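You operate a simulated robot arm through the tools that you are given. There is no shell and no other tool. Be economical: measure what you need, move in short steps, check, and stop when the job is done.

You run a simulated robot arm. Do the job below in one go: nothing can be reset, and whatever is moved stays where it is left.

## Task
Change the lid press to the wide ring and crimp the wide lid on.
Fine: lid on while the ring is out; pin back in LOCK; one stroke, arm up.
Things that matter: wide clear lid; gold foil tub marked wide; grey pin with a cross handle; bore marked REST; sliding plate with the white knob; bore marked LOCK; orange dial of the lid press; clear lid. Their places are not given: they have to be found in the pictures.

It is judged by the outcome, as a careful person would: the job done as asked, and still so three seconds after it is handed in. It fails if anything else is knocked over, pushed out of place, dropped, spilled or broken. Lids that push on must go on centred and level and be pressed home; caps that screw on are set level and turned clockwise until they are tight.

## Robot
A 7-joint arm with a two-finger parallel gripper, fixed in place. Base frame: the origin is at the foot of the arm, x ahead of it, y to its left, z up; the work surface is at about z = 850. Units: mm, degrees, N and s.
With the tool pointing down near the work surface it reaches from about 240 to 720 mm from the base axis. Its first joint turns from -115.0 to 115.0 degrees. Payload 3.91 kg.
The TCP is the grasp point between the finger pads, 30 mm short of the fingertips. In the tool frame z runs along the fingers and y along their closing line. The gripper opens to 110 mm. The fingers are 20 mm wide and 10 mm thick; the gripper's body (48 by 112 mm) begins 55 mm behind the TCP.
Orientation is that of the tool frame in the base frame, as [roll, pitch, yaw] about the fixed x, y, z axes, in that order (R = Rz(yaw) Ry(pitch) Rx(roll)). With the fingers straight down and closing along the base's y, the tool's x points along the base's -x, its y along +y and its z along -z.

## Interface
- The arm moves only by the tool servo_tool. Its arguments are lists of equal length, an entry for each row: "grip": the finger opening in mm, from 0 to 110; "delta_pos": the shift along the tool's x, y, z in units of 25 mm (1.0 is 25 mm), a list of three; "turn": the turn, a rotation vector about the tool's x, y, z in units of 4 degrees (1.0 is 4 degrees), a list of three. In form: {"grip": [grip, ...], "delta_pos": [[dx, dy, dz], ...], "turn": [[wx, wy, wz], ...]}. A call has 1 to 8 rows; each row shifts and turns the commanded pose from where the row before left it, along the tool's axes as they then stand. A call with a number of a shift or a turn outside -1 to 1 is refused whole. Each row takes 0.2 s and may step no farther than 50 mm and 8.6 degrees from the row before; otherwise, or with a gripper value out of range, the whole call is refused. Where a pose cannot be reached the arm comes as near as it can. A force on the tool above 90 N (or 10 N above the force at the start of the call, whichever is more), or a blocked arm, ends the call early, and 0.2 s more pass. Each finger travels about 108 mm/s and halts on what it meets, pressing with about 38 N; the grip force reading is that of the motor and also rises with nothing between the fingers. The clock runs only during rows and for 0.2 s after the last one: add rows that do not move to give the fingers time. It gives the time, the measured TCP pose, the force on the tool (base axes), the opening and the grip force at its end, in the units of the frame above (readings bear some noise).
- Cameras (640 x 400 px; columns grow to the right, rows downward): "scene" is fixed at [49.4, -649.4, 1590.4]; the picture's right is [0.91, -0.41, 0.00], its down [-0.13, -0.29, -0.95] and it looks along [0.38, 0.87, -0.32] (base axes); focal length 316 px, centre (320, 200). "wrist" rides on the gripper at [72, 17, -103] in the tool frame; the picture's right is [-0.23, 0.97, 0.00], its down [-0.76, -0.18, -0.62] and it looks along [-0.61, -0.14, 0.78] (tool axes); focal length 222 px, centre (320, 200).
- snapshot(camera): a new picture of that camera. The clock stands still meanwhile.
- slide_trunk(by): slides the trunk up (or, below 0, down) by that many mm; the arm rides with it, the base frame stays. It gives what a move gives, with no picture.
- locate(camera, pixels): for up to 12 pixels [column, row] of the newest picture of that camera ("zoom" is the newest enlarged one), the place [x, y, z] in the base frame of the surface seen there, good to about 2 mm. The clock stands still meanwhile.
- enlarge(camera, box): a new picture of the part [left, top, right, bottom] of that camera's present view, enlarged. The clock stands still meanwhile.
- job_done(): hands the job in; it is judged then, once.

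Work in short steps. Measure before you move; look again where a grasp or a placing could have gone wrong, and mend it. You have 80 turns and 38 pictures in all, those below and enlarged ones among them. Open the gripper and draw the arm clear of the work before you hand the job in, unless the task says otherwise; then end with one line.

The tools are called after ">>>" by a JSON object that holds its "name" and its "arguments". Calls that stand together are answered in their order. servo_tool: Moves the arm, as the interface text tells. Its arguments: {"type":"object","properties":{"grip":{"type":"array","items":{"type":"number"}},"delta_pos":{"type":"array","items":{"type":"array","items":{"type":"number"}}},"turn":{"type":"array","items":{"type":"array","items":{"type":"number"}}}},"required":["grip","delta_pos","turn"]} The other tools are called the same way: slide_trunk (by) slides the trunk up or down; snapshot (camera) takes a picture; locate (camera, pixels) gives the place of the surface under pixels of a picture; enlarge (camera, box) takes an enlarged picture of a part of a camera's view; job_done () hands the job in.

At the start:

```text
time_s: 0.0
ee_pos: [391.4, 260.5, 1493.3]
tool_rot: [-179.9, 0.0, -180.0]
ft_force: [1.6, 0.9, -0.1]
gripper_width: 109.9
finger_force: 0.1
trunk travel left (down, up): [-925.0, 65.0]
```

scene: 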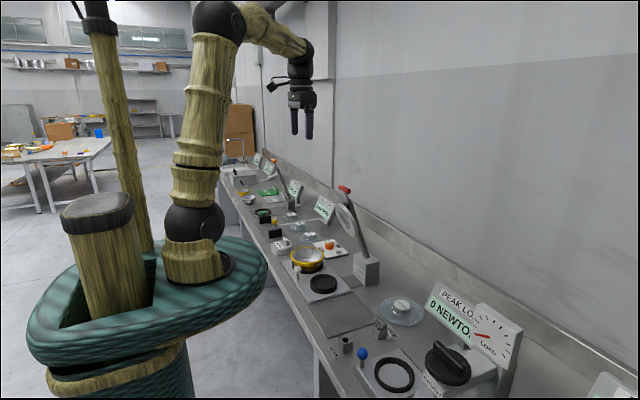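
wrist: 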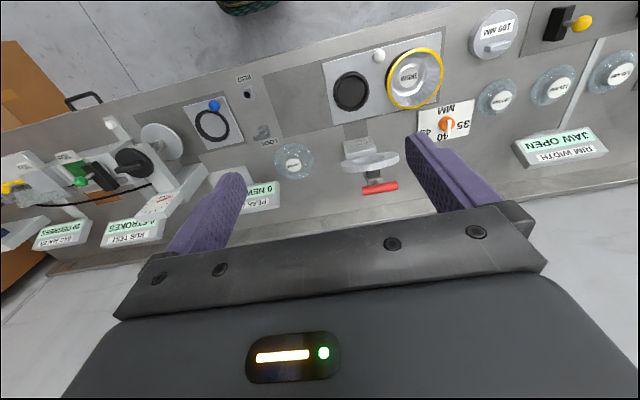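

The wrist view shows the whole bench from above: a press with a red handle near (370,165), a tub near (415,78) and plates at (350,90) and (212,122). I'll enlarge both views.

>>> {"name": "enlarge", "arguments": {"camera": "wrist", "box": [180, 30, 480, 217]}}

>>> {"name": "enlarge", "arguments": {"camera": "scene", "box": [220, 170, 540, 370]}}

```text
2.13 times, centred on (330, 124) of wrist
```

zoom: 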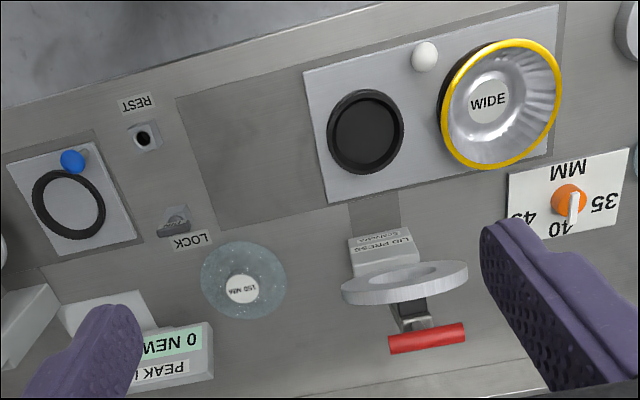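

```text
2.00 times, centred on (380, 270) of scene
```

zoom: 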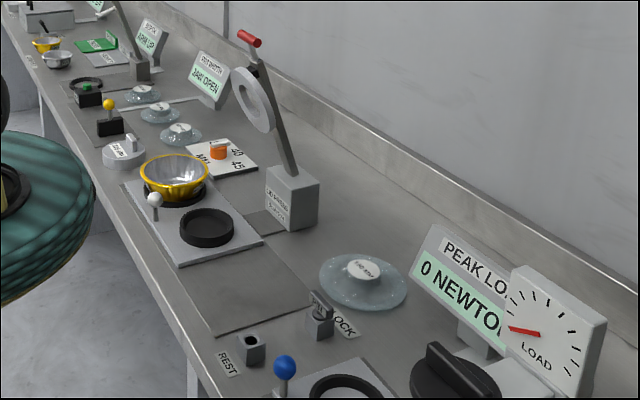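

I'll locate the main features in the scene zoom and wrist picture.

>>> {"name": "locate", "arguments": {"camera": "zoom", "pixels": [[154, 199], [207, 225], [175, 180], [322, 300], [252, 341], [363, 269], [363, 295], [217, 150], [181, 131], [160, 110], [142, 93], [250, 40]]}}

>>> {"name": "locate", "arguments": {"camera": "wrist", "pixels": [[379, 55], [351, 91], [409, 75], [264, 131], [247, 95], [292, 164], [447, 125], [497, 97], [551, 85], [612, 75], [380, 187], [370, 163]]}}

>>> {"name": "enlarge", "arguments": {"camera": "wrist", "box": [440, 0, 640, 125]}}

>>> {"name": "enlarge", "arguments": {"camera": "wrist", "box": [240, 130, 400, 230]}}

```text
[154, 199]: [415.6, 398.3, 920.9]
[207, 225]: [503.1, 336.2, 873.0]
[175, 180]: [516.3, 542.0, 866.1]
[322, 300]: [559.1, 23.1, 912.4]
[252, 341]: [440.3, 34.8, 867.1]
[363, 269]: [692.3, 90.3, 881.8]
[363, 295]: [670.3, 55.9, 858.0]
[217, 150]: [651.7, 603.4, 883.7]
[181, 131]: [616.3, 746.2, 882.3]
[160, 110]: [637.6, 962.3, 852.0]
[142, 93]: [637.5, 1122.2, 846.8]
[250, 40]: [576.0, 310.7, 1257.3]
```

```text
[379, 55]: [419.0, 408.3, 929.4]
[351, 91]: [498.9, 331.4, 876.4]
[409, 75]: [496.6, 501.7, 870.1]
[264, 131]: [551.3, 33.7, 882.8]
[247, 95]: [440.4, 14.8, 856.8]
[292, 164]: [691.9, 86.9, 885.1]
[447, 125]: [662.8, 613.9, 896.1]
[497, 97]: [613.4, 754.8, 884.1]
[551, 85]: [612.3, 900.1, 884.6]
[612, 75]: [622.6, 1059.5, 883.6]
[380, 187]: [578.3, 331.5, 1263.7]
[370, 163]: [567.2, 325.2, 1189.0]
```

```text
3.20 times, centred on (540, 62) of wrist
```

zoom: 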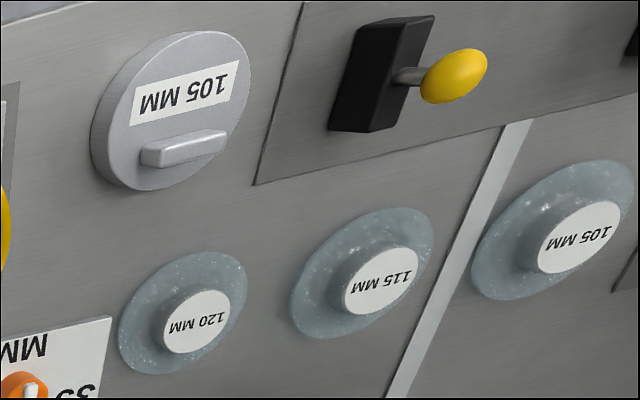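

```text
4.00 times, centred on (320, 180) of wrist
```

zoom: 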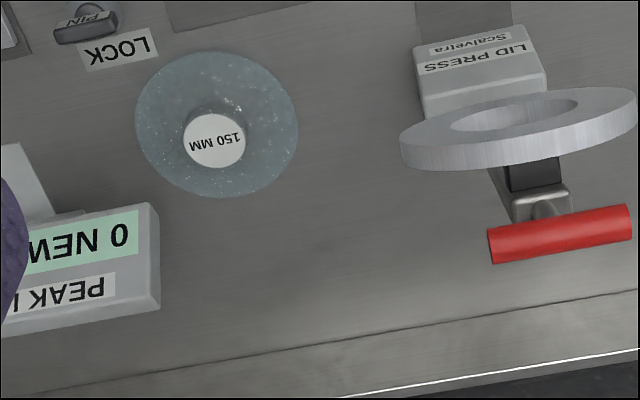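

The 150 MM lid at (690,88) is near the press, while the others seem to belong to other stations. I'll lower the arm and look closer at the tub, plate and dial.

>>> {"name": "servo_tool", "arguments": {"grip": [110, 110, 110, 110, 110, 110, 110, 110], "delta_pos": [[0.4, 0.7, 1], [0.4, 0.7, 1], [0.4, 0.7, 1], [0.4, 0.7, 1], [0.4, 0.7, 1], [0.4, 0.7, 1], [0.4, 0.7, 1], [0.4, 0.7, 1]], "turn": [[0, 0, 0], [0, 0, 0], [0, 0, 0], [0, 0, 0], [0, 0, 0], [0, 0, 0], [0, 0, 0], [0, 0, 0]]}}

>>> {"name": "snapshot", "arguments": {"camera": "wrist"}}

```text
time_s: 1.8
ee_pos: [313.0, 398.8, 1293.5]
tool_rot: [180.0, 0.0, 179.9]
ft_force: [1.1, -0.7, -0.3]
gripper_width: 109.9
finger_force: 0.0
trunk travel left (down, up): [-925.0, 65.0]
```

```text
31 pictures are left
```

wrist: 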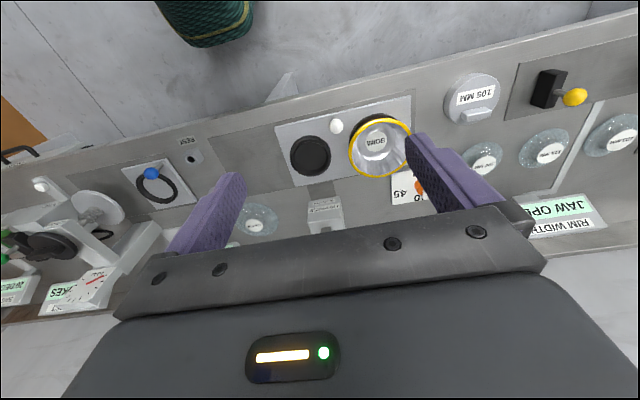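

Tub at (380,148). I'll enlarge this region and locate the rim.

>>> {"name": "enlarge", "arguments": {"camera": "wrist", "box": [265, 80, 465, 205]}}

>>> {"name": "enlarge", "arguments": {"camera": "scene", "box": [270, 230, 400, 311]}}

```text
3.20 times, centred on (365, 142) of wrist
```

zoom: 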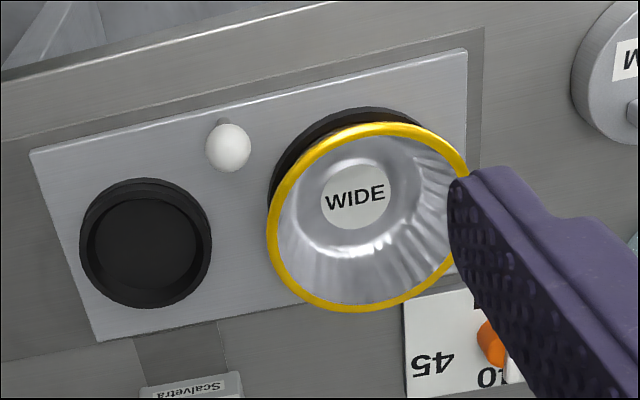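

```text
4.92 times, centred on (335, 270) of scene
```

zoom: 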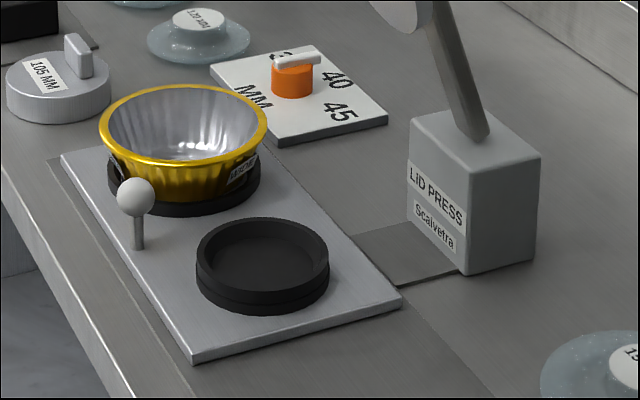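

Now I'll locate rim points, the nest ring, plate corners and dial in this zoom.

>>> {"name": "locate", "arguments": {"camera": "zoom", "pixels": [[102, 130], [266, 130], [175, 170], [190, 87], [135, 196], [62, 156], [194, 356], [402, 303], [262, 229], [192, 262], [297, 60], [260, 155]]}}

>>> {"name": "locate", "arguments": {"camera": "wrist", "pixels": [[350, 152], [410, 140], [372, 120], [376, 177], [275, 127], [295, 186], [410, 95], [193, 159], [150, 173], [257, 219], [421, 191], [336, 125]]}}

```text
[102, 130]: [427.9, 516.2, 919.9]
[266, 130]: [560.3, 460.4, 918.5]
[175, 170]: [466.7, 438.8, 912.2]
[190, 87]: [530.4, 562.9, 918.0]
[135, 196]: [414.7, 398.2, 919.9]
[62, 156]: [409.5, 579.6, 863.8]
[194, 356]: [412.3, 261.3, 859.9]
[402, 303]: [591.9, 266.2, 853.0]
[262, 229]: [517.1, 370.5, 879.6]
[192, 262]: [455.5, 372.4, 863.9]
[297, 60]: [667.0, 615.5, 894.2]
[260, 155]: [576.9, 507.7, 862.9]
```

```text
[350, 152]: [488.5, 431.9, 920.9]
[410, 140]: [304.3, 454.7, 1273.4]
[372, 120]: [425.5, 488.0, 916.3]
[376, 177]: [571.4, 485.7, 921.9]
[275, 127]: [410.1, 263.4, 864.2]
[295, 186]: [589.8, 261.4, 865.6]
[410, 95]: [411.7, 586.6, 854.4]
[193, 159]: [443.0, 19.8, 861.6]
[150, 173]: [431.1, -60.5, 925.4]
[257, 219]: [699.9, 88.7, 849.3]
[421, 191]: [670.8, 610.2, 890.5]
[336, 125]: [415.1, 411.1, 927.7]
```

The rim is centred near (498,500), about 145 mm across at z 920, so the 150 MM lid is the wide one. I'll read the tub's side label and the dial closely.

>>> {"name": "enlarge", "arguments": {"camera": "scene", "box": [304, 254, 336, 274]}}

>>> {"name": "enlarge", "arguments": {"camera": "scene", "box": [310, 233, 358, 263]}}

>>> {"name": "enlarge", "arguments": {"camera": "scene", "box": [330, 290, 450, 365]}}

```text
16.00 times, centred on (320, 264) of scene
```

zoom: 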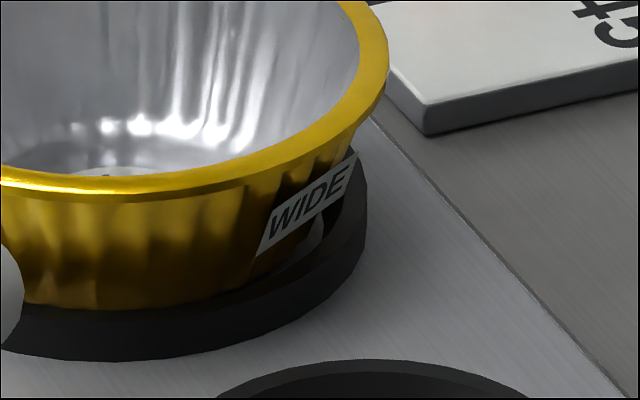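

```text
13.33 times, centred on (334, 248) of scene
```

zoom: 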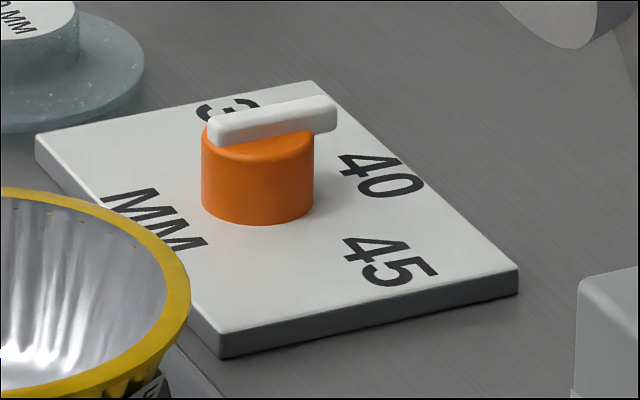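

```text
5.33 times, centred on (390, 328) of scene
```

zoom: 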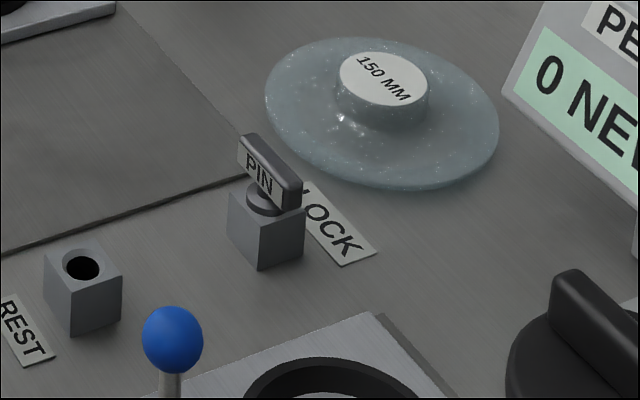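

I'll check the display signs for guidance on the dial setting.

>>> {"name": "enlarge", "arguments": {"camera": "scene", "box": [300, 180, 356, 215]}}

>>> {"name": "enlarge", "arguments": {"camera": "scene", "box": [400, 270, 592, 390]}}

```text
11.43 times, centred on (328, 198) of scene
```

zoom: 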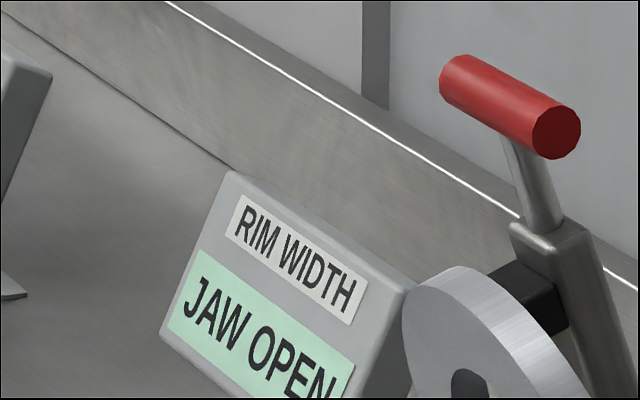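

```text
3.33 times, centred on (496, 330) of scene
```

zoom: 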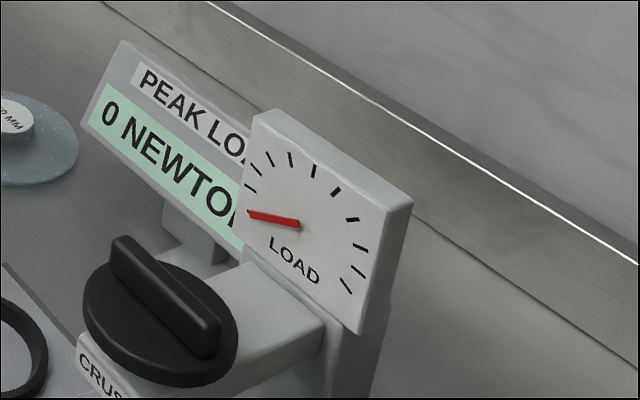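

The dial sits at about (668,612), far out of the stated reach. I'll move nearer to view the dial, tub and nest from above.

>>> {"name": "servo_tool", "arguments": {"grip": [110, 110, 110, 110, 110, 110], "delta_pos": [[-0.85, 0.8, 0.95], [-0.85, 0.8, 0.95], [-0.85, 0.8, 0.95], [-0.85, 0.8, 0.95], [-0.85, 0.8, 0.95], [-0.85, 0.8, 0.95]], "turn": [[0, 0, 0], [0, 0, 0], [0, 0, 0], [0, 0, 0], [0, 0, 0], [0, 0, 0]]}}

>>> {"name": "enlarge", "arguments": {"camera": "wrist", "box": [200, 60, 440, 210]}}

```text
time_s: 3.2
ee_pos: [443.7, 518.6, 1148.3]
tool_rot: [179.9, -0.1, -179.9]
ft_force: [0.1, 0.2, 0.1]
gripper_width: 109.8
finger_force: 0.0
trunk travel left (down, up): [-925.0, 65.0]
```

```text
2.67 times, centred on (320, 135) of wrist
```

zoom: 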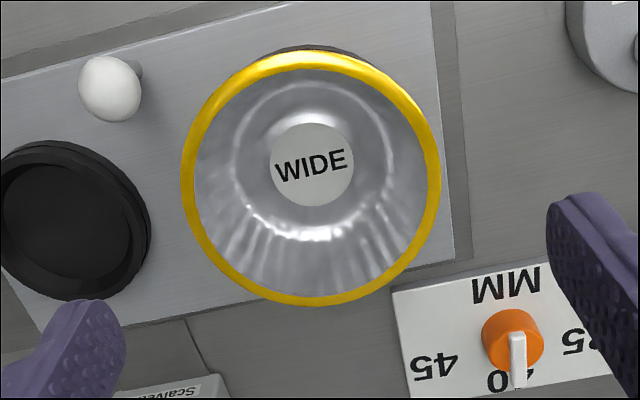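

The dial's pointer stands at 40. I'll measure heights to see which setting fits the tub: rim, tub floor, nest floor, ring top.

>>> {"name": "locate", "arguments": {"camera": "zoom", "pixels": [[187, 180], [437, 185], [310, 60], [318, 300], [308, 164], [260, 130], [60, 230], [75, 150], [144, 225], [400, 30], [510, 335], [110, 90]]}}

>>> {"name": "locate", "arguments": {"camera": "wrist", "pixels": [[320, 85], [225, 150], [240, 140], [320, 78], [263, 130], [355, 90]]}}

```text
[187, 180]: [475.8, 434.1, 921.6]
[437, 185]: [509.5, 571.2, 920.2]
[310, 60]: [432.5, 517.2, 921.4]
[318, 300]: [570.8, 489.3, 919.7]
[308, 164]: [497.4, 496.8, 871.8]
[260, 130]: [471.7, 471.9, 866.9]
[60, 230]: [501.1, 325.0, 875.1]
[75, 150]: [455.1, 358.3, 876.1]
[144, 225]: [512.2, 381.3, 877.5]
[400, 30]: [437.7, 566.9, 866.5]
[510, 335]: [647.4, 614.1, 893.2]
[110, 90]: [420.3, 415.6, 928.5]
```

```text
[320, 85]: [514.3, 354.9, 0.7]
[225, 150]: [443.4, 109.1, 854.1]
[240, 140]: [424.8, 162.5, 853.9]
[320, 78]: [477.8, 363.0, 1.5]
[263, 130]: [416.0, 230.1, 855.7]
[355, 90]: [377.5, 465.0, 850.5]
```

Tub centre is about (501,501.5), rim z 921, and the knob is at (420,412). I'll leave the dial at 40 since no change was asked for. Next I move over to the pin and the 150 MM lid.

>>> {"name": "servo_tool", "arguments": {"grip": [110, 110, 110, 110, 110, 110, 110, 110], "delta_pos": [[0.2, -1, 0], [0.2, -1, 0], [0.2, -1, 0], [0.2, -1, 0], [0.2, -1, 0], [0, -1, 0], [0, -1, 0], [0, -1, 0]], "turn": [[0, 0, 0], [0, 0, 0], [0, 0, 0], [0, 0, 0], [0, 0, 0], [0, 0, 0], [0, 0, 0], [0, 0, 0]]}}

>>> {"name": "servo_tool", "arguments": {"grip": [110, 110, 110, 110, 110, 110, 110, 110], "delta_pos": [[0, -1, 0], [0, -1, 0], [0, -1, 0], [0, -1, 0], [0, -1, 0], [-0.4, -1, 0], [-0.4, -1, 0.3], [-0.4, -1, 0.3]], "turn": [[0, 0, 0], [0, 0, 0], [0, 0, 0], [0, 0, 0], [0, 0, 0], [0, 0, 0], [0, 0, 0], [0, 0, 0]]}}

>>> {"name": "servo_tool", "arguments": {"grip": [110, 110, 110, 110], "delta_pos": [[-0.6, -0.7, 0.5], [-0.6, -0.7, 0.5], [-0.6, -0.7, 0.5], [-0.6, 0, 0]], "turn": [[0, 0, 0], [0, 0, 0], [0, 0, 0], [0, 0, 0]]}}

>>> {"name": "snapshot", "arguments": {"camera": "wrist"}}

```text
time_s: 5.0
ee_pos: [415.9, 317.2, 1151.7]
tool_rot: [180.0, -0.1, -180.0]
ft_force: [0.5, -0.3, -0.2]
gripper_width: 110.2
finger_force: 0.2
trunk travel left (down, up): [-925.0, 65.0]
```

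```text
time_s: 6.8
ee_pos: [444.7, 117.4, 1135.4]
tool_rot: [179.9, -0.1, -179.9]
ft_force: [-0.4, -1.1, 0.3]
gripper_width: 110.0
finger_force: 0.0
trunk travel left (down, up): [-925.0, 65.0]
```

```text
time_s: 7.8
ee_pos: [506.1, 66.5, 1098.7]
tool_rot: [-180.0, -0.1, -179.8]
ft_force: [0.8, 0.7, 0.2]
gripper_width: 110.2
finger_force: 0.2
trunk travel left (down, up): [-925.0, 65.0]
```

```text
22 pictures are left
```

wrist: 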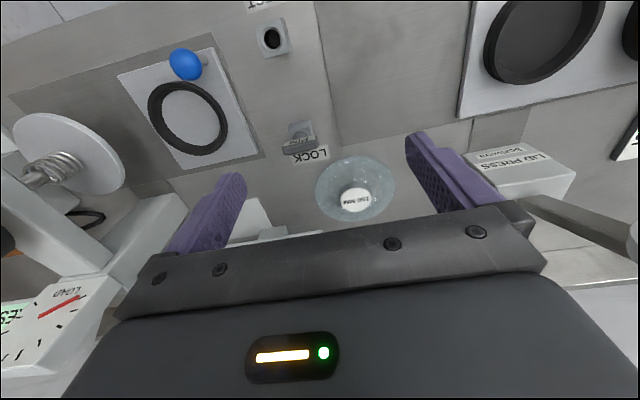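

Pin at (300,132), REST bore at (270,38), lid at (356,190). I'll locate lid edges, knob, the pin and the display.

>>> {"name": "locate", "arguments": {"camera": "wrist", "pixels": [[316, 190], [394, 185], [353, 158], [355, 197], [348, 195], [365, 195], [289, 133], [312, 128], [300, 142], [270, 38], [262, 215], [300, 148]]}}

>>> {"name": "enlarge", "arguments": {"camera": "wrist", "box": [240, 10, 400, 110]}}

>>> {"name": "enlarge", "arguments": {"camera": "wrist", "box": [240, 112, 416, 222]}}

```text
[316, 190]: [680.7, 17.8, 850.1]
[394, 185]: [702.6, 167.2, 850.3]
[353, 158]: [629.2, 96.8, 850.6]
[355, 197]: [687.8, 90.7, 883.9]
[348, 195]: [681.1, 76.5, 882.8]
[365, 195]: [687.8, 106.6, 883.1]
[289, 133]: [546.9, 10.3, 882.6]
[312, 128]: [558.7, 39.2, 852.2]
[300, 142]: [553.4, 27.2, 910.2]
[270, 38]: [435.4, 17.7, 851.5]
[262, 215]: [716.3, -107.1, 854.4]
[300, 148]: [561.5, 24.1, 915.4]
```

```text
4.00 times, centred on (320, 60) of wrist
```

zoom: 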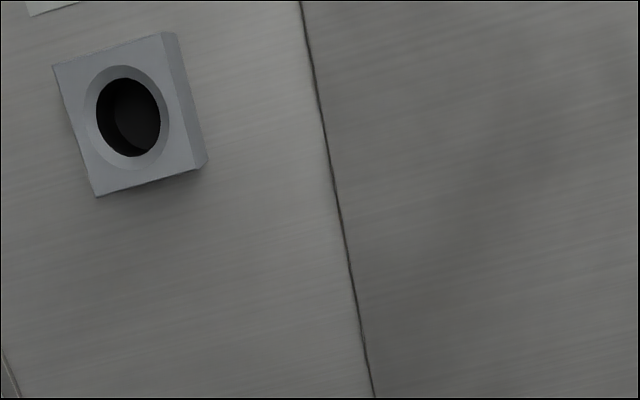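

```text
3.64 times, centred on (328, 167) of wrist
```

zoom: 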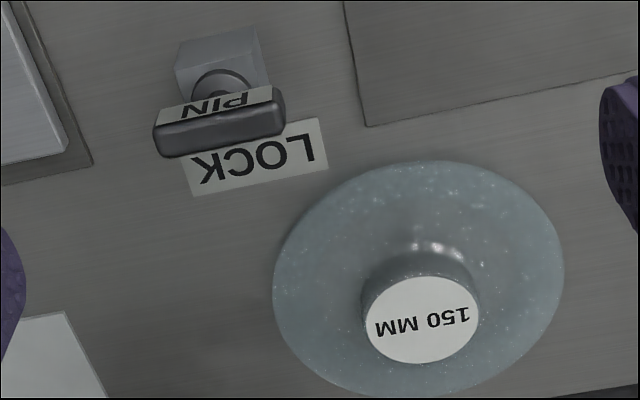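

Fine measurement of pin handle, knob and lid in this zoom.

>>> {"name": "locate", "arguments": {"camera": "zoom", "pixels": [[158, 138], [280, 115], [220, 130], [220, 108], [190, 60], [250, 45], [368, 320], [476, 310], [425, 280], [422, 360], [440, 170], [320, 250]]}}

```text
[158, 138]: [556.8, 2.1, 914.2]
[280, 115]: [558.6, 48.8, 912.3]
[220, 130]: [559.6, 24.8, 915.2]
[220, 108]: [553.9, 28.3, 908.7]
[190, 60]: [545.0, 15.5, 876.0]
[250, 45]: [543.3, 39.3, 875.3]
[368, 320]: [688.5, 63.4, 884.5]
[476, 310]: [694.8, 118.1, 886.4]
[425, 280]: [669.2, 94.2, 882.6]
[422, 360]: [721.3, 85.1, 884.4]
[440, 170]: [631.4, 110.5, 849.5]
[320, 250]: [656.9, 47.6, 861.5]
```

Knob centre is (694,90.5), 54 mm across, top z 885. I'll check how close the PEAK LOAD display is to that spot.

>>> {"name": "snapshot", "arguments": {"camera": "scene"}}

>>> {"name": "locate", "arguments": {"camera": "scene", "pixels": [[427, 304], [440, 284], [470, 345], [485, 312], [470, 300], [400, 303], [344, 188], [346, 215], [360, 262], [375, 262], [352, 235], [335, 212]]}}

```text
19 pictures are left
```

scene: 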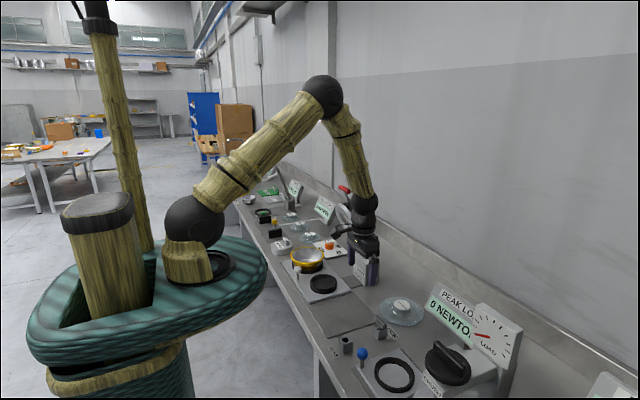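

```text
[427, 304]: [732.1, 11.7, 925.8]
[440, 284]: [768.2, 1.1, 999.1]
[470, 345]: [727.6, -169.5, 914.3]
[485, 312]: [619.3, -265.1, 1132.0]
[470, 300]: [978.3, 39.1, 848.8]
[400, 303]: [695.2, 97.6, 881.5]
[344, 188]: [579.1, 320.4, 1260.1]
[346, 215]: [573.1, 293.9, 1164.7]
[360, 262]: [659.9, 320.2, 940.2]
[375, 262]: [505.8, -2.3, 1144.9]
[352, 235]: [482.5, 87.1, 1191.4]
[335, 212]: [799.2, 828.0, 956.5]
```

The display's nearest edge is y 12, x 732, which clears the gripper body. I'll go above the knob.

>>> {"name": "servo_tool", "arguments": {"grip": [110, 110, 110, 110, 110, 110, 110, 110, 110], "delta_pos": [[-0.94, 0.12, 0.5], [-0.94, 0.12, 0.5], [-0.94, 0.12, 0.5], [-0.94, 0.12, 0.5], [-0.94, 0.12, 0.5], [-0.94, 0.12, 0.5], [-0.94, 0.12, 0.5], [-0.94, 0.12, 0.5]], "turn": [[0, 0, 0], [0, 0, 0], [0, 0, 0], [0, 0, 0], [0, 0, 0], [0, 0, 0], [0, 0, 0], [0, 0, 0]]}}

```text
refused: grip must be a list of 1 to 8 entries
```

Nine grip entries were sent by mistake; I'll resend with eight.

>>> {"name": "servo_tool", "arguments": {"grip": [110, 110, 110, 110, 110, 110, 110, 110], "delta_pos": [[-0.94, 0.12, 0.5], [-0.94, 0.12, 0.5], [-0.94, 0.12, 0.5], [-0.94, 0.12, 0.5], [-0.94, 0.12, 0.5], [-0.94, 0.12, 0.5], [-0.94, 0.12, 0.5], [-0.94, 0.12, 0.5]], "turn": [[0, 0, 0], [0, 0, 0], [0, 0, 0], [0, 0, 0], [0, 0, 0], [0, 0, 0], [0, 0, 0], [0, 0, 0]]}}

>>> {"name": "enlarge", "arguments": {"camera": "wrist", "box": [200, 60, 440, 210]}}

```text
time_s: 9.6
ee_pos: [694.7, 93.1, 999.7]
tool_rot: [179.9, -0.1, -180.0]
ft_force: [-0.3, 0.6, -0.8]
gripper_width: 110.0
finger_force: 0.0
trunk travel left (down, up): [-925.0, 65.0]
```

```text
2.67 times, centred on (320, 135) of wrist
```

zoom: 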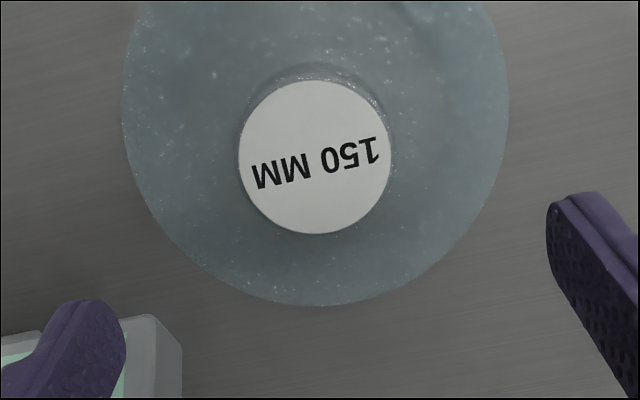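

The knob fills (239..391, 80..234); locate its edges and the lid edge for centring.

>>> {"name": "locate", "arguments": {"camera": "zoom", "pixels": [[243, 160], [388, 155], [312, 84], [318, 231], [315, 157], [128, 130], [505, 120], [325, 303], [230, 200], [315, 250], [145, 330]]}}

```text
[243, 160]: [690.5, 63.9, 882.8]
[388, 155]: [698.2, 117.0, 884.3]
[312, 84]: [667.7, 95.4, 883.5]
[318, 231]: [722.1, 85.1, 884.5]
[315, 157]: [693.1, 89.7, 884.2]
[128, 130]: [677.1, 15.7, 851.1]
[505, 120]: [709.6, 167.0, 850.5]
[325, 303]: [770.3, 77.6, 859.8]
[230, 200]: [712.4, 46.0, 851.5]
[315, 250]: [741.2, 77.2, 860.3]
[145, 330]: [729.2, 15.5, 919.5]
```

Knob centre (694.6,90.4). I'll shift y by −2.6 mm and descend to TCP z 898, fingertips about 868 alongside the knob, then close.

>>> {"name": "servo_tool", "arguments": {"grip": [90, 80, 80, 80, 80, 80], "delta_pos": [[0, -0.1, 0.7], [0, 0, 0.8], [0, 0, 0.8], [0, 0, 0.8], [0, 0, 0.7], [0, 0, 0.26]], "turn": [[0, 0, 0], [0, 0, 0], [0, 0, 0], [0, 0, 0], [0, 0, 0], [0, 0, 0]]}}

>>> {"name": "servo_tool", "arguments": {"grip": [65, 50, 45, 45, 45], "delta_pos": [[0, 0, 0], [0, 0, 0], [0, 0, 0], [0, 0, 0], [0, 0, 0]], "turn": [[0, 0, 0], [0, 0, 0], [0, 0, 0], [0, 0, 0], [0, 0, 0]]}}

```text
time_s: 11.0
ee_pos: [692.9, 88.7, 897.0]
tool_rot: [179.9, 0.0, -180.0]
ft_force: [-0.3, -0.3, 0.4]
gripper_width: 80.0
finger_force: 0.1
trunk travel left (down, up): [-925.0, 65.0]
```

```text
time_s: 12.2
ee_pos: [694.2, 88.5, 896.4]
tool_rot: [-179.9, 0.0, -179.9]
ft_force: [0.0, 0.3, -0.9]
gripper_width: 53.3
finger_force: 38.1
trunk travel left (down, up): [-925.0, 65.0]
```

Gripped the knob at 53.3 mm. I'll lift the lid and draw it back toward the base.

>>> {"name": "servo_tool", "arguments": {"grip": [45, 45, 45, 45, 45, 45], "delta_pos": [[0, 0, -0.4], [0, 0, -0.8], [0, 0, -0.9], [0, 0, -0.9], [0, 0, -0.9], [0, 0, -0.9]], "turn": [[0, 0, 0], [0, 0, 0], [0, 0, 0], [0, 0, 0], [0, 0, 0], [0, 0, 0]]}}

>>> {"name": "servo_tool", "arguments": {"grip": [45, 45, 45, 45, 45, 45, 45, 45], "delta_pos": [[0.5, 0, 0], [1, 0, 0], [1, 0, 0], [1, 0, 0], [1, 0, 0], [1, 0.2, 0], [1, 0.3, 0], [1, 0.5, 0]], "turn": [[0, 0, 0], [0, 0, 0], [0, 0, 0], [0, 0, 0], [0, 0, 0], [0, 0, 0], [0, 0, 0], [0, 0, 0]]}}

>>> {"name": "servo_tool", "arguments": {"grip": [45, 45, 45, 45, 45, 45, 45, 45], "delta_pos": [[1, 0.6, 0], [1, 0.8, 0], [0.7, 1, 0], [0.5, 1, 0], [0, 1, 0], [0, 1, 0], [0, 1, 0], [0, 1, 0]], "turn": [[0, 0, 0], [0, 0, 0], [0, 0, 0], [0, 0, 0], [0, 0, 0], [0, 0, 0], [0, 0, 0], [0, 0, 0]]}}

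```text
time_s: 13.6
ee_pos: [691.8, 89.2, 1015.7]
tool_rot: [-180.0, -0.1, -180.0]
ft_force: [0.9, 0.8, -0.1]
gripper_width: 53.4
finger_force: 37.9
trunk travel left (down, up): [-925.0, 65.0]
```

```text
time_s: 15.4
ee_pos: [507.2, 112.6, 1015.9]
tool_rot: [-179.9, 0.0, 179.9]
ft_force: [-0.5, 0.6, -0.4]
gripper_width: 53.9
finger_force: 38.1
trunk travel left (down, up): [-925.0, 65.0]
```

```text
time_s: 17.2
ee_pos: [424.5, 299.0, 1018.2]
tool_rot: [-179.9, 0.0, 180.0]
ft_force: [0.1, 0.7, -0.1]
gripper_width: 53.7
finger_force: 38.0
trunk travel left (down, up): [-925.0, 65.0]
```

Lid still held at 53.7 mm. I'll move on toward the tub and then check.

>>> {"name": "servo_tool", "arguments": {"grip": [45, 45, 45, 45, 45, 45, 45, 45], "delta_pos": [[0, 1, 0], [0, 1, 0], [0, 1, 0], [0, 1, 0], [-0.5, 1, 0], [-0.8, 1, 0], [-0.8, 1, 0], [-0.8, 0.9, 0]], "turn": [[0, 0, 0], [0, 0, 0], [0, 0, 0], [0, 0, 0], [0, 0, 0], [0, 0, 0], [0, 0, 0], [0, 0, 0]]}}

>>> {"name": "snapshot", "arguments": {"camera": "wrist"}}

>>> {"name": "enlarge", "arguments": {"camera": "scene", "box": [264, 200, 392, 280]}}

```text
time_s: 19.0
ee_pos: [497.8, 495.4, 1018.3]
tool_rot: [-179.9, 0.0, 180.0]
ft_force: [-0.4, -0.4, 0.6]
gripper_width: 53.8
finger_force: 38.0
trunk travel left (down, up): [-925.0, 65.0]
```

```text
17 pictures are left
```

wrist: 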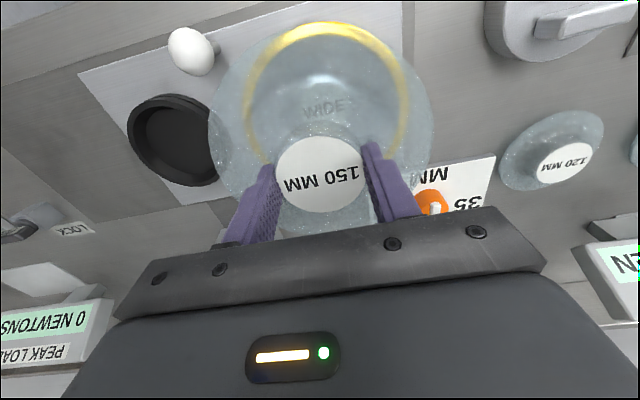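

```text
5.00 times, centred on (328, 240) of scene
```

zoom: 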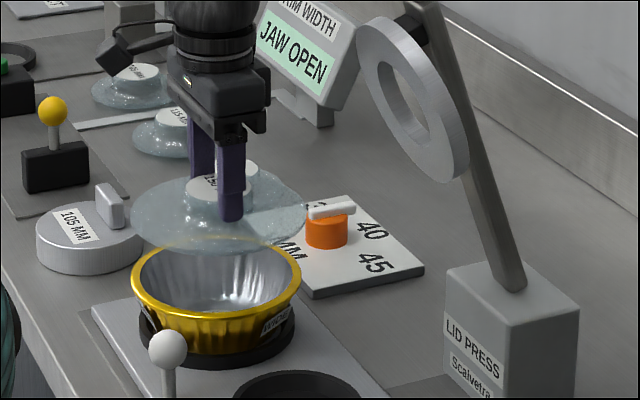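

Lid is level and held. I'll locate knob edges, lid edges and the rim to align precisely.

>>> {"name": "locate", "arguments": {"camera": "wrist", "pixels": [[320, 138], [319, 209], [279, 178], [362, 168], [210, 140], [432, 130], [320, 24]]}}

>>> {"name": "locate", "arguments": {"camera": "zoom", "pixels": [[135, 273], [299, 275], [200, 316], [132, 218], [304, 218], [215, 252], [152, 345], [292, 300]]}}

```text
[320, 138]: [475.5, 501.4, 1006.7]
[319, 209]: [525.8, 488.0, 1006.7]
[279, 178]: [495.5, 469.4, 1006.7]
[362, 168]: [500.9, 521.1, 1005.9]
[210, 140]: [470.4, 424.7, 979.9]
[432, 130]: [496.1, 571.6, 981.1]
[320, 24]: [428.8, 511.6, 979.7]
```

```text
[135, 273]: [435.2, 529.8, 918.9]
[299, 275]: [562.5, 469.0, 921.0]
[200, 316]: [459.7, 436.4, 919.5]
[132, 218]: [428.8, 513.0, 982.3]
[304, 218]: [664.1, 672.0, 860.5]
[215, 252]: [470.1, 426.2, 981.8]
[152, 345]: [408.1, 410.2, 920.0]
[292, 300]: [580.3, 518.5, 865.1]
```

Lid centre ≈ (500.3,495.4), tub centre ≈ (500,500.5). I'll shift y +5 mm and lower to about 8 mm above the rim, then check.

>>> {"name": "servo_tool", "arguments": {"grip": [45, 45, 45, 45], "delta_pos": [[0, 0.2, 0], [0, 0, 0.6], [0, 0, 0.6], [0, 0, 0.4]], "turn": [[0, 0, 0], [0, 0, 0], [0, 0, 0], [0, 0, 0]]}}

>>> {"name": "enlarge", "arguments": {"camera": "wrist", "box": [180, 0, 468, 180]}}

>>> {"name": "enlarge", "arguments": {"camera": "scene", "box": [280, 230, 344, 270]}}

```text
time_s: 20.0
ee_pos: [500.1, 500.7, 979.0]
tool_rot: [-180.0, 0.0, -180.0]
ft_force: [0.4, 0.2, 0.4]
gripper_width: 53.5
finger_force: 37.8
trunk travel left (down, up): [-925.0, 65.0]
```

```text
2.22 times, centred on (324, 90) of wrist
```

zoom: 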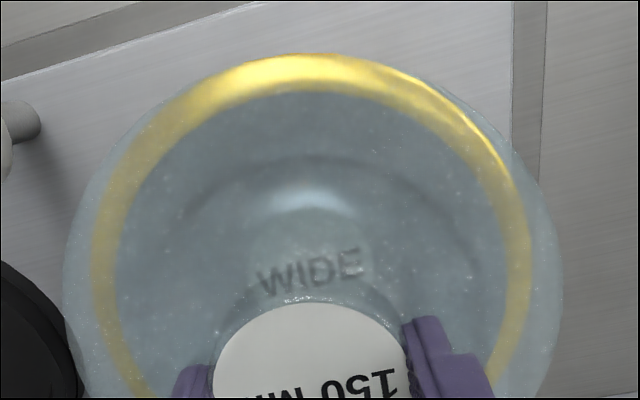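

```text
10.00 times, centred on (312, 250) of scene
```

zoom: 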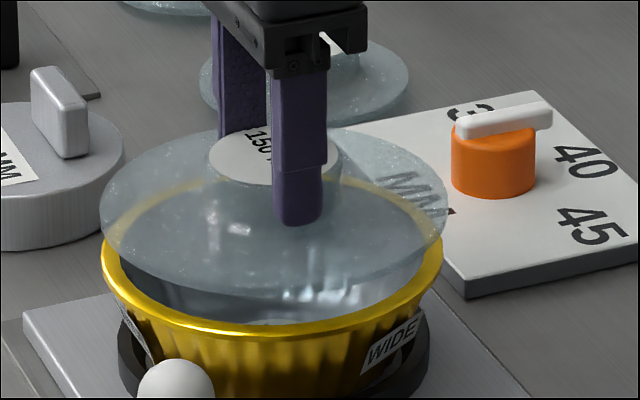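

Rim gaps either side are equal (32 vs 30 px), so the lid is centred. I'll lower gently in small steps watching the force.

>>> {"name": "servo_tool", "arguments": {"grip": [45, 45, 45], "delta_pos": [[0, 0, 0.2], [0, 0, 0.2], [0, 0, 0.08]], "turn": [[0, 0, 0], [0, 0, 0], [0, 0, 0]]}}

>>> {"name": "servo_tool", "arguments": {"grip": [45, 45], "delta_pos": [[0, 0, 0.06], [0, 0, 0.06]], "turn": [[0, 0, 0], [0, 0, 0]]}}

>>> {"name": "servo_tool", "arguments": {"grip": [45, 45], "delta_pos": [[0, 0, 0.06], [0, 0, 0.04]], "turn": [[0, 0, 0], [0, 0, 0]]}}

```text
time_s: 20.8
ee_pos: [498.3, 500.0, 964.5]
tool_rot: [180.0, 0.0, 179.9]
ft_force: [0.5, 0.3, 0.0]
gripper_width: 53.7
finger_force: 37.8
trunk travel left (down, up): [-925.0, 65.0]
```

```text
time_s: 21.4
ee_pos: [498.7, 501.1, 962.2]
tool_rot: [-179.9, 0.1, -179.9]
ft_force: [-0.6, 0.2, -0.4]
gripper_width: 53.9
finger_force: 38.3
trunk travel left (down, up): [-925.0, 65.0]
```

```text
time_s: 22.0
ee_pos: [498.1, 500.3, 960.6]
tool_rot: [-180.0, -0.1, -180.0]
ft_force: [0.6, -0.8, 1.5]
gripper_width: 53.6
finger_force: 38.0
trunk travel left (down, up): [-925.0, 65.0]
```

Force just starting to show (1.5 N) at z 960.6; continue in small steps.

>>> {"name": "servo_tool", "arguments": {"grip": [45, 45], "delta_pos": [[0, 0, 0.06], [0, 0, 0]], "turn": [[0, 0, 0], [0, 0, 0]]}}

>>> {"name": "servo_tool", "arguments": {"grip": [45, 45], "delta_pos": [[0, 0, 0.06], [0, 0, 0]], "turn": [[0, 0, 0], [0, 0, 0]]}}

```text
time_s: 22.6
ee_pos: [498.0, 500.9, 961.4]
tool_rot: [179.9, 0.0, -180.0]
ft_force: [-0.6, 0.3, 9.8]
gripper_width: 53.4
finger_force: 38.5
trunk travel left (down, up): [-925.0, 65.0]
```

```text
time_s: 23.2
ee_pos: [497.7, 502.1, 961.1]
tool_rot: [179.7, 0.2, -179.9]
ft_force: [0.2, 2.9, 19.5]
gripper_width: 53.8
finger_force: 37.7
trunk travel left (down, up): [-925.0, 65.0]
```

Contact with 19.5 N: the lid rests on the rim. I'll relax the push, open the fingers and look.

>>> {"name": "servo_tool", "arguments": {"grip": [45, 56, 62, 75, 90, 100], "delta_pos": [[0, 0, -0.1], [0, 0, 0], [0, 0, 0], [0, 0, 0], [0, 0, 0], [0, 0, 0]], "turn": [[0, 0, 0], [0, 0, 0], [0, 0, 0], [0, 0, 0], [0, 0, 0], [0, 0, 0]]}}

>>> {"name": "servo_tool", "arguments": {"grip": [100, 100, 100, 100, 100, 100], "delta_pos": [[0, 0, -0.6], [0, 0, -0.9], [0, 0, -0.9], [0, 0, -0.9], [0, 0, -0.9], [0, 0, -0.9]], "turn": [[0, 0, 0], [0, 0, 0], [0, 0, 0], [0, 0, 0], [0, 0, 0], [0, 0, 0]]}}

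>>> {"name": "enlarge", "arguments": {"camera": "wrist", "box": [200, 30, 440, 180]}}

>>> {"name": "enlarge", "arguments": {"camera": "scene", "box": [272, 225, 352, 275]}}

```text
time_s: 24.6
ee_pos: [498.4, 500.3, 959.9]
tool_rot: [180.0, 0.0, -179.9]
ft_force: [0.1, -0.6, 0.4]
gripper_width: 99.9
finger_force: 0.0
trunk travel left (down, up): [-925.0, 65.0]
```

```text
time_s: 26.0
ee_pos: [498.2, 499.3, 1086.8]
tool_rot: [180.0, -0.1, -179.9]
ft_force: [-0.4, -0.5, 0.2]
gripper_width: 99.9
finger_force: 0.1
trunk travel left (down, up): [-925.0, 65.0]
```

```text
2.67 times, centred on (320, 105) of wrist
```

zoom: 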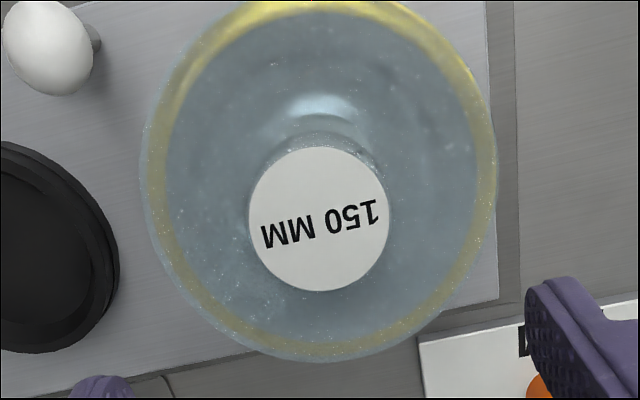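

```text
8.00 times, centred on (312, 250) of scene
```

zoom: 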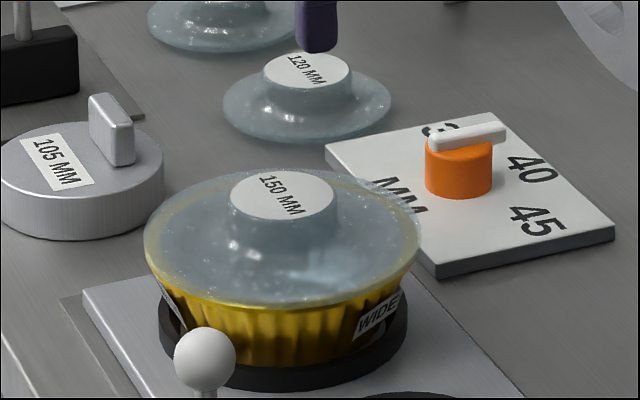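

The lid sits over the rim. Check level and centring by locating edge points.

>>> {"name": "locate", "arguments": {"camera": "zoom", "pixels": [[150, 240], [414, 240], [275, 299], [260, 178], [233, 195], [334, 190], [285, 220], [285, 172], [204, 345]]}}

>>> {"name": "enlarge", "arguments": {"camera": "wrist", "box": [220, 10, 420, 135]}}

>>> {"name": "locate", "arguments": {"camera": "zoom", "pixels": [[100, 50], [540, 50], [320, 20], [80, 150], [555, 150], [290, 230], [320, 40], [320, 350]]}}

```text
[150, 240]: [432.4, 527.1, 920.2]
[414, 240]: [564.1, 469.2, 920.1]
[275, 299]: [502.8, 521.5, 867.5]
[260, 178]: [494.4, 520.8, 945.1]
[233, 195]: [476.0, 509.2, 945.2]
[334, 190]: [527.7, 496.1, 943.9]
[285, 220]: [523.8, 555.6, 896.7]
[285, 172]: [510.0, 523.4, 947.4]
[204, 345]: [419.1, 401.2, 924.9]
```

```text
3.20 times, centred on (320, 72) of wrist
```

zoom: 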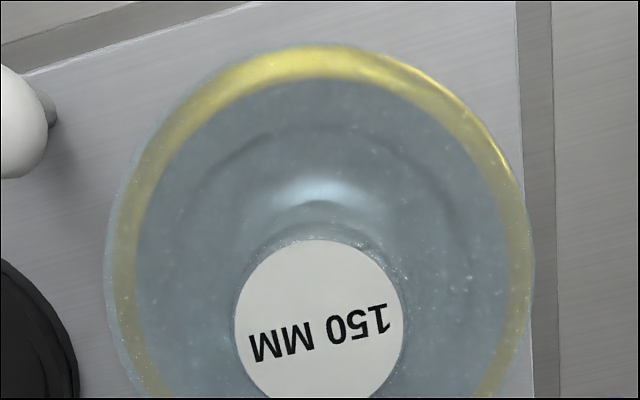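

```text
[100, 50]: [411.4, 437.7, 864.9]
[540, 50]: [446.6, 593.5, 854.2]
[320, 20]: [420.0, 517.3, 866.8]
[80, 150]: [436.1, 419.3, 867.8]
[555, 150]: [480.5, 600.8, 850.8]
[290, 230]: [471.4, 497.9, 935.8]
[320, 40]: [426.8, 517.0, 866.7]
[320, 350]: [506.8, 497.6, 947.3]
```

Knob top is level (z ≈945 everywhere) and the lid is centred to about 1 mm. Next the pin: I'll back off and travel to above it at (558,25).

>>> {"name": "servo_tool", "arguments": {"grip": [100, 100, 100, 100, 100, 100, 100, 100], "delta_pos": [[1, 0, 0], [1, -0.5, 0], [1, -0.9, 0], [0, -1, 0], [0, -1, 0], [0, -1, 0], [0, -1, 0], [0, -1, 0]], "turn": [[0, 0, 0], [0, 0, 0], [0, 0, 0], [0, 0, 0], [0, 0, 0], [0, 0, 0], [0, 0, 0], [0, 0, 0]]}}

>>> {"name": "servo_tool", "arguments": {"grip": [100, 100, 100, 100, 100, 100, 100, 100], "delta_pos": [[0, -1, 0], [0, -1, 0], [0, -1, 0], [0, -1, 0], [0, -1, 0], [0, -1, 0], [-0.6, -1, 0], [-1, -1, 0.3]], "turn": [[0, 0, 0], [0, 0, 0], [0, 0, 0], [0, 0, 0], [0, 0, 0], [0, 0, 0], [0, 0, 0], [0, 0, 0]]}}

>>> {"name": "servo_tool", "arguments": {"grip": [100, 100, 100, 80, 80], "delta_pos": [[-0.9, -1, 0.8], [-1, -1, 0.8], [-1, -1, 0.8], [-1, -0.76, 0.8], [0, 0, 0.6]], "turn": [[0, 0, 0], [0, 0, 0], [0, 0, 0], [0, 0, 0], [0, 0, 0]]}}

>>> {"name": "enlarge", "arguments": {"camera": "wrist", "box": [200, 60, 440, 210]}}

```text
time_s: 27.8
ee_pos: [422.4, 339.1, 1088.2]
tool_rot: [179.9, 0.1, -179.9]
ft_force: [-0.7, 0.4, -0.4]
gripper_width: 100.1
finger_force: 0.1
trunk travel left (down, up): [-925.0, 65.0]
```

```text
time_s: 29.6
ee_pos: [465.1, 137.4, 1081.1]
tool_rot: [-180.0, 0.0, -179.9]
ft_force: [-0.2, -0.6, -0.6]
gripper_width: 100.0
finger_force: 0.1
trunk travel left (down, up): [-925.0, 65.0]
```

```text
time_s: 30.8
ee_pos: [562.5, 46.2, 984.3]
tool_rot: [179.9, -0.1, 179.9]
ft_force: [-0.5, -0.1, 0.5]
gripper_width: 80.1
finger_force: 0.1
trunk travel left (down, up): [-925.0, 65.0]
```

```text
2.67 times, centred on (320, 135) of wrist
```

zoom: 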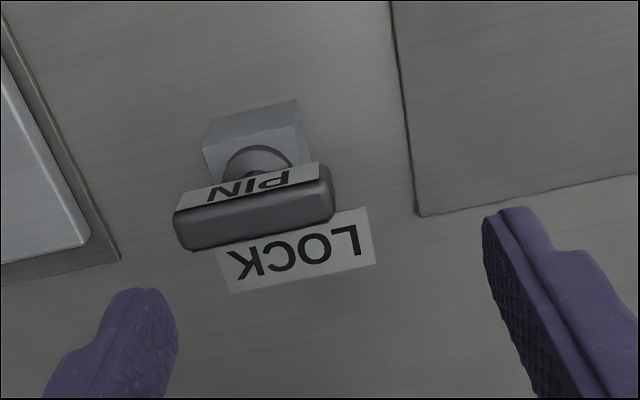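

Pin handle spans (175..335, 165..250), aligned with y. Locating its ends and faces.

>>> {"name": "locate", "arguments": {"camera": "zoom", "pixels": [[180, 225], [330, 195], [255, 205], [255, 228], [300, 173], [215, 200], [245, 160], [255, 120], [178, 240], [255, 197]]}}

```text
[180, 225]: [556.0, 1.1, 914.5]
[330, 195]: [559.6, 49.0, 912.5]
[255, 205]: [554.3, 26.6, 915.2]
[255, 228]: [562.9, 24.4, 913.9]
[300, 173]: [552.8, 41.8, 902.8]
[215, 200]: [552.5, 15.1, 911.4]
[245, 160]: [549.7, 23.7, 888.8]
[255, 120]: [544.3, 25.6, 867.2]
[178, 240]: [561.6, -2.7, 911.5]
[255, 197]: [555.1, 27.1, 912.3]
```

Handle centre (558.5,25), top z 915. I'll align and descend to TCP z ≈914, then close on the handle ends.

>>> {"name": "servo_tool", "arguments": {"grip": [80, 80, 80, 80, 80], "delta_pos": [[0.07, -0.88, 0], [0, 0, 0.8], [0, 0, 0.8], [0, 0, 0.8], [0, 0, 0.4]], "turn": [[0, 0, 0], [0, 0, 0], [0, 0, 0], [0, 0, 0], [0, 0, 0]]}}

>>> {"name": "servo_tool", "arguments": {"grip": [65, 50, 42, 42, 42], "delta_pos": [[0, 0, 0], [0, 0, 0], [0, 0, 0], [0, 0, 0], [0, 0, 0]], "turn": [[0, 0, 0], [0, 0, 0], [0, 0, 0], [0, 0, 0], [0, 0, 0]]}}

```text
time_s: 32.0
ee_pos: [559.4, 23.8, 912.8]
tool_rot: [180.0, 0.0, 180.0]
ft_force: [0.1, 0.6, 0.2]
gripper_width: 79.8
finger_force: 0.1
trunk travel left (down, up): [-925.0, 65.0]
```

```text
time_s: 33.2
ee_pos: [559.1, 24.6, 913.7]
tool_rot: [179.9, 0.0, 180.0]
ft_force: [0.2, -0.2, -0.9]
gripper_width: 51.5
finger_force: 38.6
trunk travel left (down, up): [-925.0, 65.0]
```

Gripped at 51.5 mm. I'll pull the pin straight up about 100 mm.

>>> {"name": "servo_tool", "arguments": {"grip": [42, 42, 42, 42, 42, 42], "delta_pos": [[0, 0, -0.4], [0, 0, -0.6], [0, 0, -0.8], [0, 0, -0.8], [0, 0, -0.8], [0, 0, -0.6]], "turn": [[0, 0, 0], [0, 0, 0], [0, 0, 0], [0, 0, 0], [0, 0, 0], [0, 0, 0]]}}

>>> {"name": "enlarge", "arguments": {"camera": "scene", "box": [310, 270, 430, 345]}}

```text
time_s: 34.6
ee_pos: [558.4, 24.8, 1014.1]
tool_rot: [-179.9, 0.0, -180.0]
ft_force: [-1.1, -0.4, -2.2]
gripper_width: 51.7
finger_force: 38.3
trunk travel left (down, up): [-925.0, 65.0]
```

```text
5.33 times, centred on (370, 308) of scene
```

zoom: 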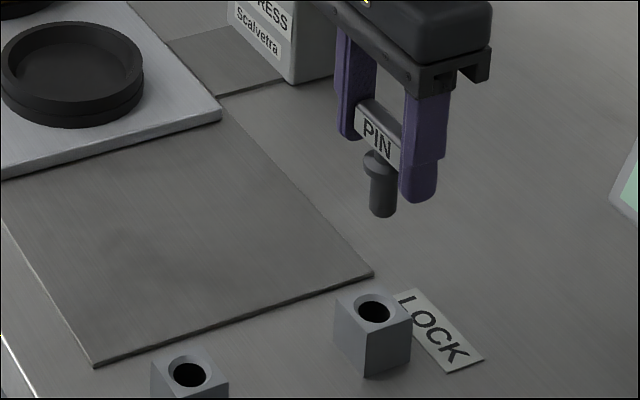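

Pin is free and hangs straight. Locating the bore edges of both sockets and the pin tip.

>>> {"name": "locate", "arguments": {"camera": "zoom", "pixels": [[354, 310], [395, 312], [372, 328], [378, 297], [167, 373], [208, 375], [185, 389], [190, 359], [383, 210], [372, 205], [394, 205], [380, 165]]}}

```text
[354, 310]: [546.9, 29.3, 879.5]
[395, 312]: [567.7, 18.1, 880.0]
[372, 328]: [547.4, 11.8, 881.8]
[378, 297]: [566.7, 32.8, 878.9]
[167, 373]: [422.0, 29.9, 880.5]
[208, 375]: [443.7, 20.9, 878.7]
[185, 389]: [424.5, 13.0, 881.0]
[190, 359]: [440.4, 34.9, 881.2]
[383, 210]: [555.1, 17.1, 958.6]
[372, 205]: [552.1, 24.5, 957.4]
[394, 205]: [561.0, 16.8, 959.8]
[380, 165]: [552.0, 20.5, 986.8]
```

Bores: LOCK (557,23), REST (432.7,24.7). I'll move the pin over REST by −124.5 mm in x and lower it to just above the bore.

>>> {"name": "servo_tool", "arguments": {"grip": [42, 42, 42, 42, 42, 42, 42, 42], "delta_pos": [[0.6, 0.03, 0], [0.9, 0, 0], [0.9, 0, 0], [0.9, 0, 0], [0.9, 0, 0], [0.78, 0, 0.6], [0, 0, 0.8], [0, 0, 0.9]], "turn": [[0, 0, 0], [0, 0, 0], [0, 0, 0], [0, 0, 0], [0, 0, 0], [0, 0, 0], [0, 0, 0], [0, 0, 0]]}}

>>> {"name": "enlarge", "arguments": {"camera": "scene", "box": [315, 305, 379, 345]}}

```text
time_s: 36.4
ee_pos: [434.5, 25.4, 955.8]
tool_rot: [180.0, 0.0, 179.9]
ft_force: [0.2, 0.1, -1.3]
gripper_width: 51.7
finger_force: 37.9
trunk travel left (down, up): [-925.0, 65.0]
```

```text
10.00 times, centred on (347, 325) of scene
```

zoom: 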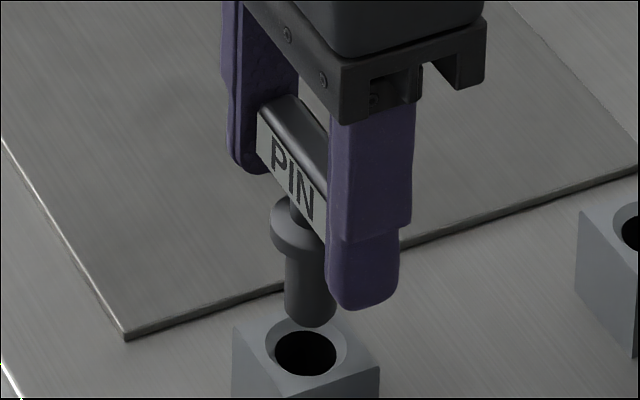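

Pin tip (310,320), bore (305,353). I'll locate them to check alignment.

>>> {"name": "locate", "arguments": {"camera": "zoom", "pixels": [[287, 305], [334, 305], [310, 322], [273, 352], [340, 352], [305, 332], [305, 375], [310, 280], [268, 350], [346, 352]]}}

```text
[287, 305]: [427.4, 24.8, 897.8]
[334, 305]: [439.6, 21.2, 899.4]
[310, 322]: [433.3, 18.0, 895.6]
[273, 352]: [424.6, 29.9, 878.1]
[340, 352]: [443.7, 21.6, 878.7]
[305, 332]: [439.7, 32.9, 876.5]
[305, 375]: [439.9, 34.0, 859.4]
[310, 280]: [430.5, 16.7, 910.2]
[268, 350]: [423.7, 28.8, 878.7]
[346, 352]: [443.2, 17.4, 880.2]
```

Pin axis ≈ (434.5,24), bore ≈ (433.6,24.5): aligned. Nudge −0.8 mm in x and lower in stages.

>>> {"name": "servo_tool", "arguments": {"grip": [42, 42, 42], "delta_pos": [[0.03, 0.01, 0.3], [0, 0, 0.35], [0, 0, 0.2]], "turn": [[0, 0, 0], [0, 0, 0], [0, 0, 0]]}}

>>> {"name": "servo_tool", "arguments": {"grip": [42, 42], "delta_pos": [[0, 0, 0.2], [0, 0, 0.15]], "turn": [[0, 0, 0], [0, 0, 0]]}}

```text
time_s: 37.2
ee_pos: [434.0, 26.4, 933.9]
tool_rot: [180.0, 0.0, 179.9]
ft_force: [-1.1, -0.2, -1.8]
gripper_width: 51.5
finger_force: 37.9
trunk travel left (down, up): [-925.0, 65.0]
```

```text
time_s: 37.8
ee_pos: [433.2, 24.6, 926.0]
tool_rot: [180.0, 0.0, -180.0]
ft_force: [0.0, 0.1, -1.1]
gripper_width: 51.6
finger_force: 38.4
trunk travel left (down, up): [-925.0, 65.0]
```

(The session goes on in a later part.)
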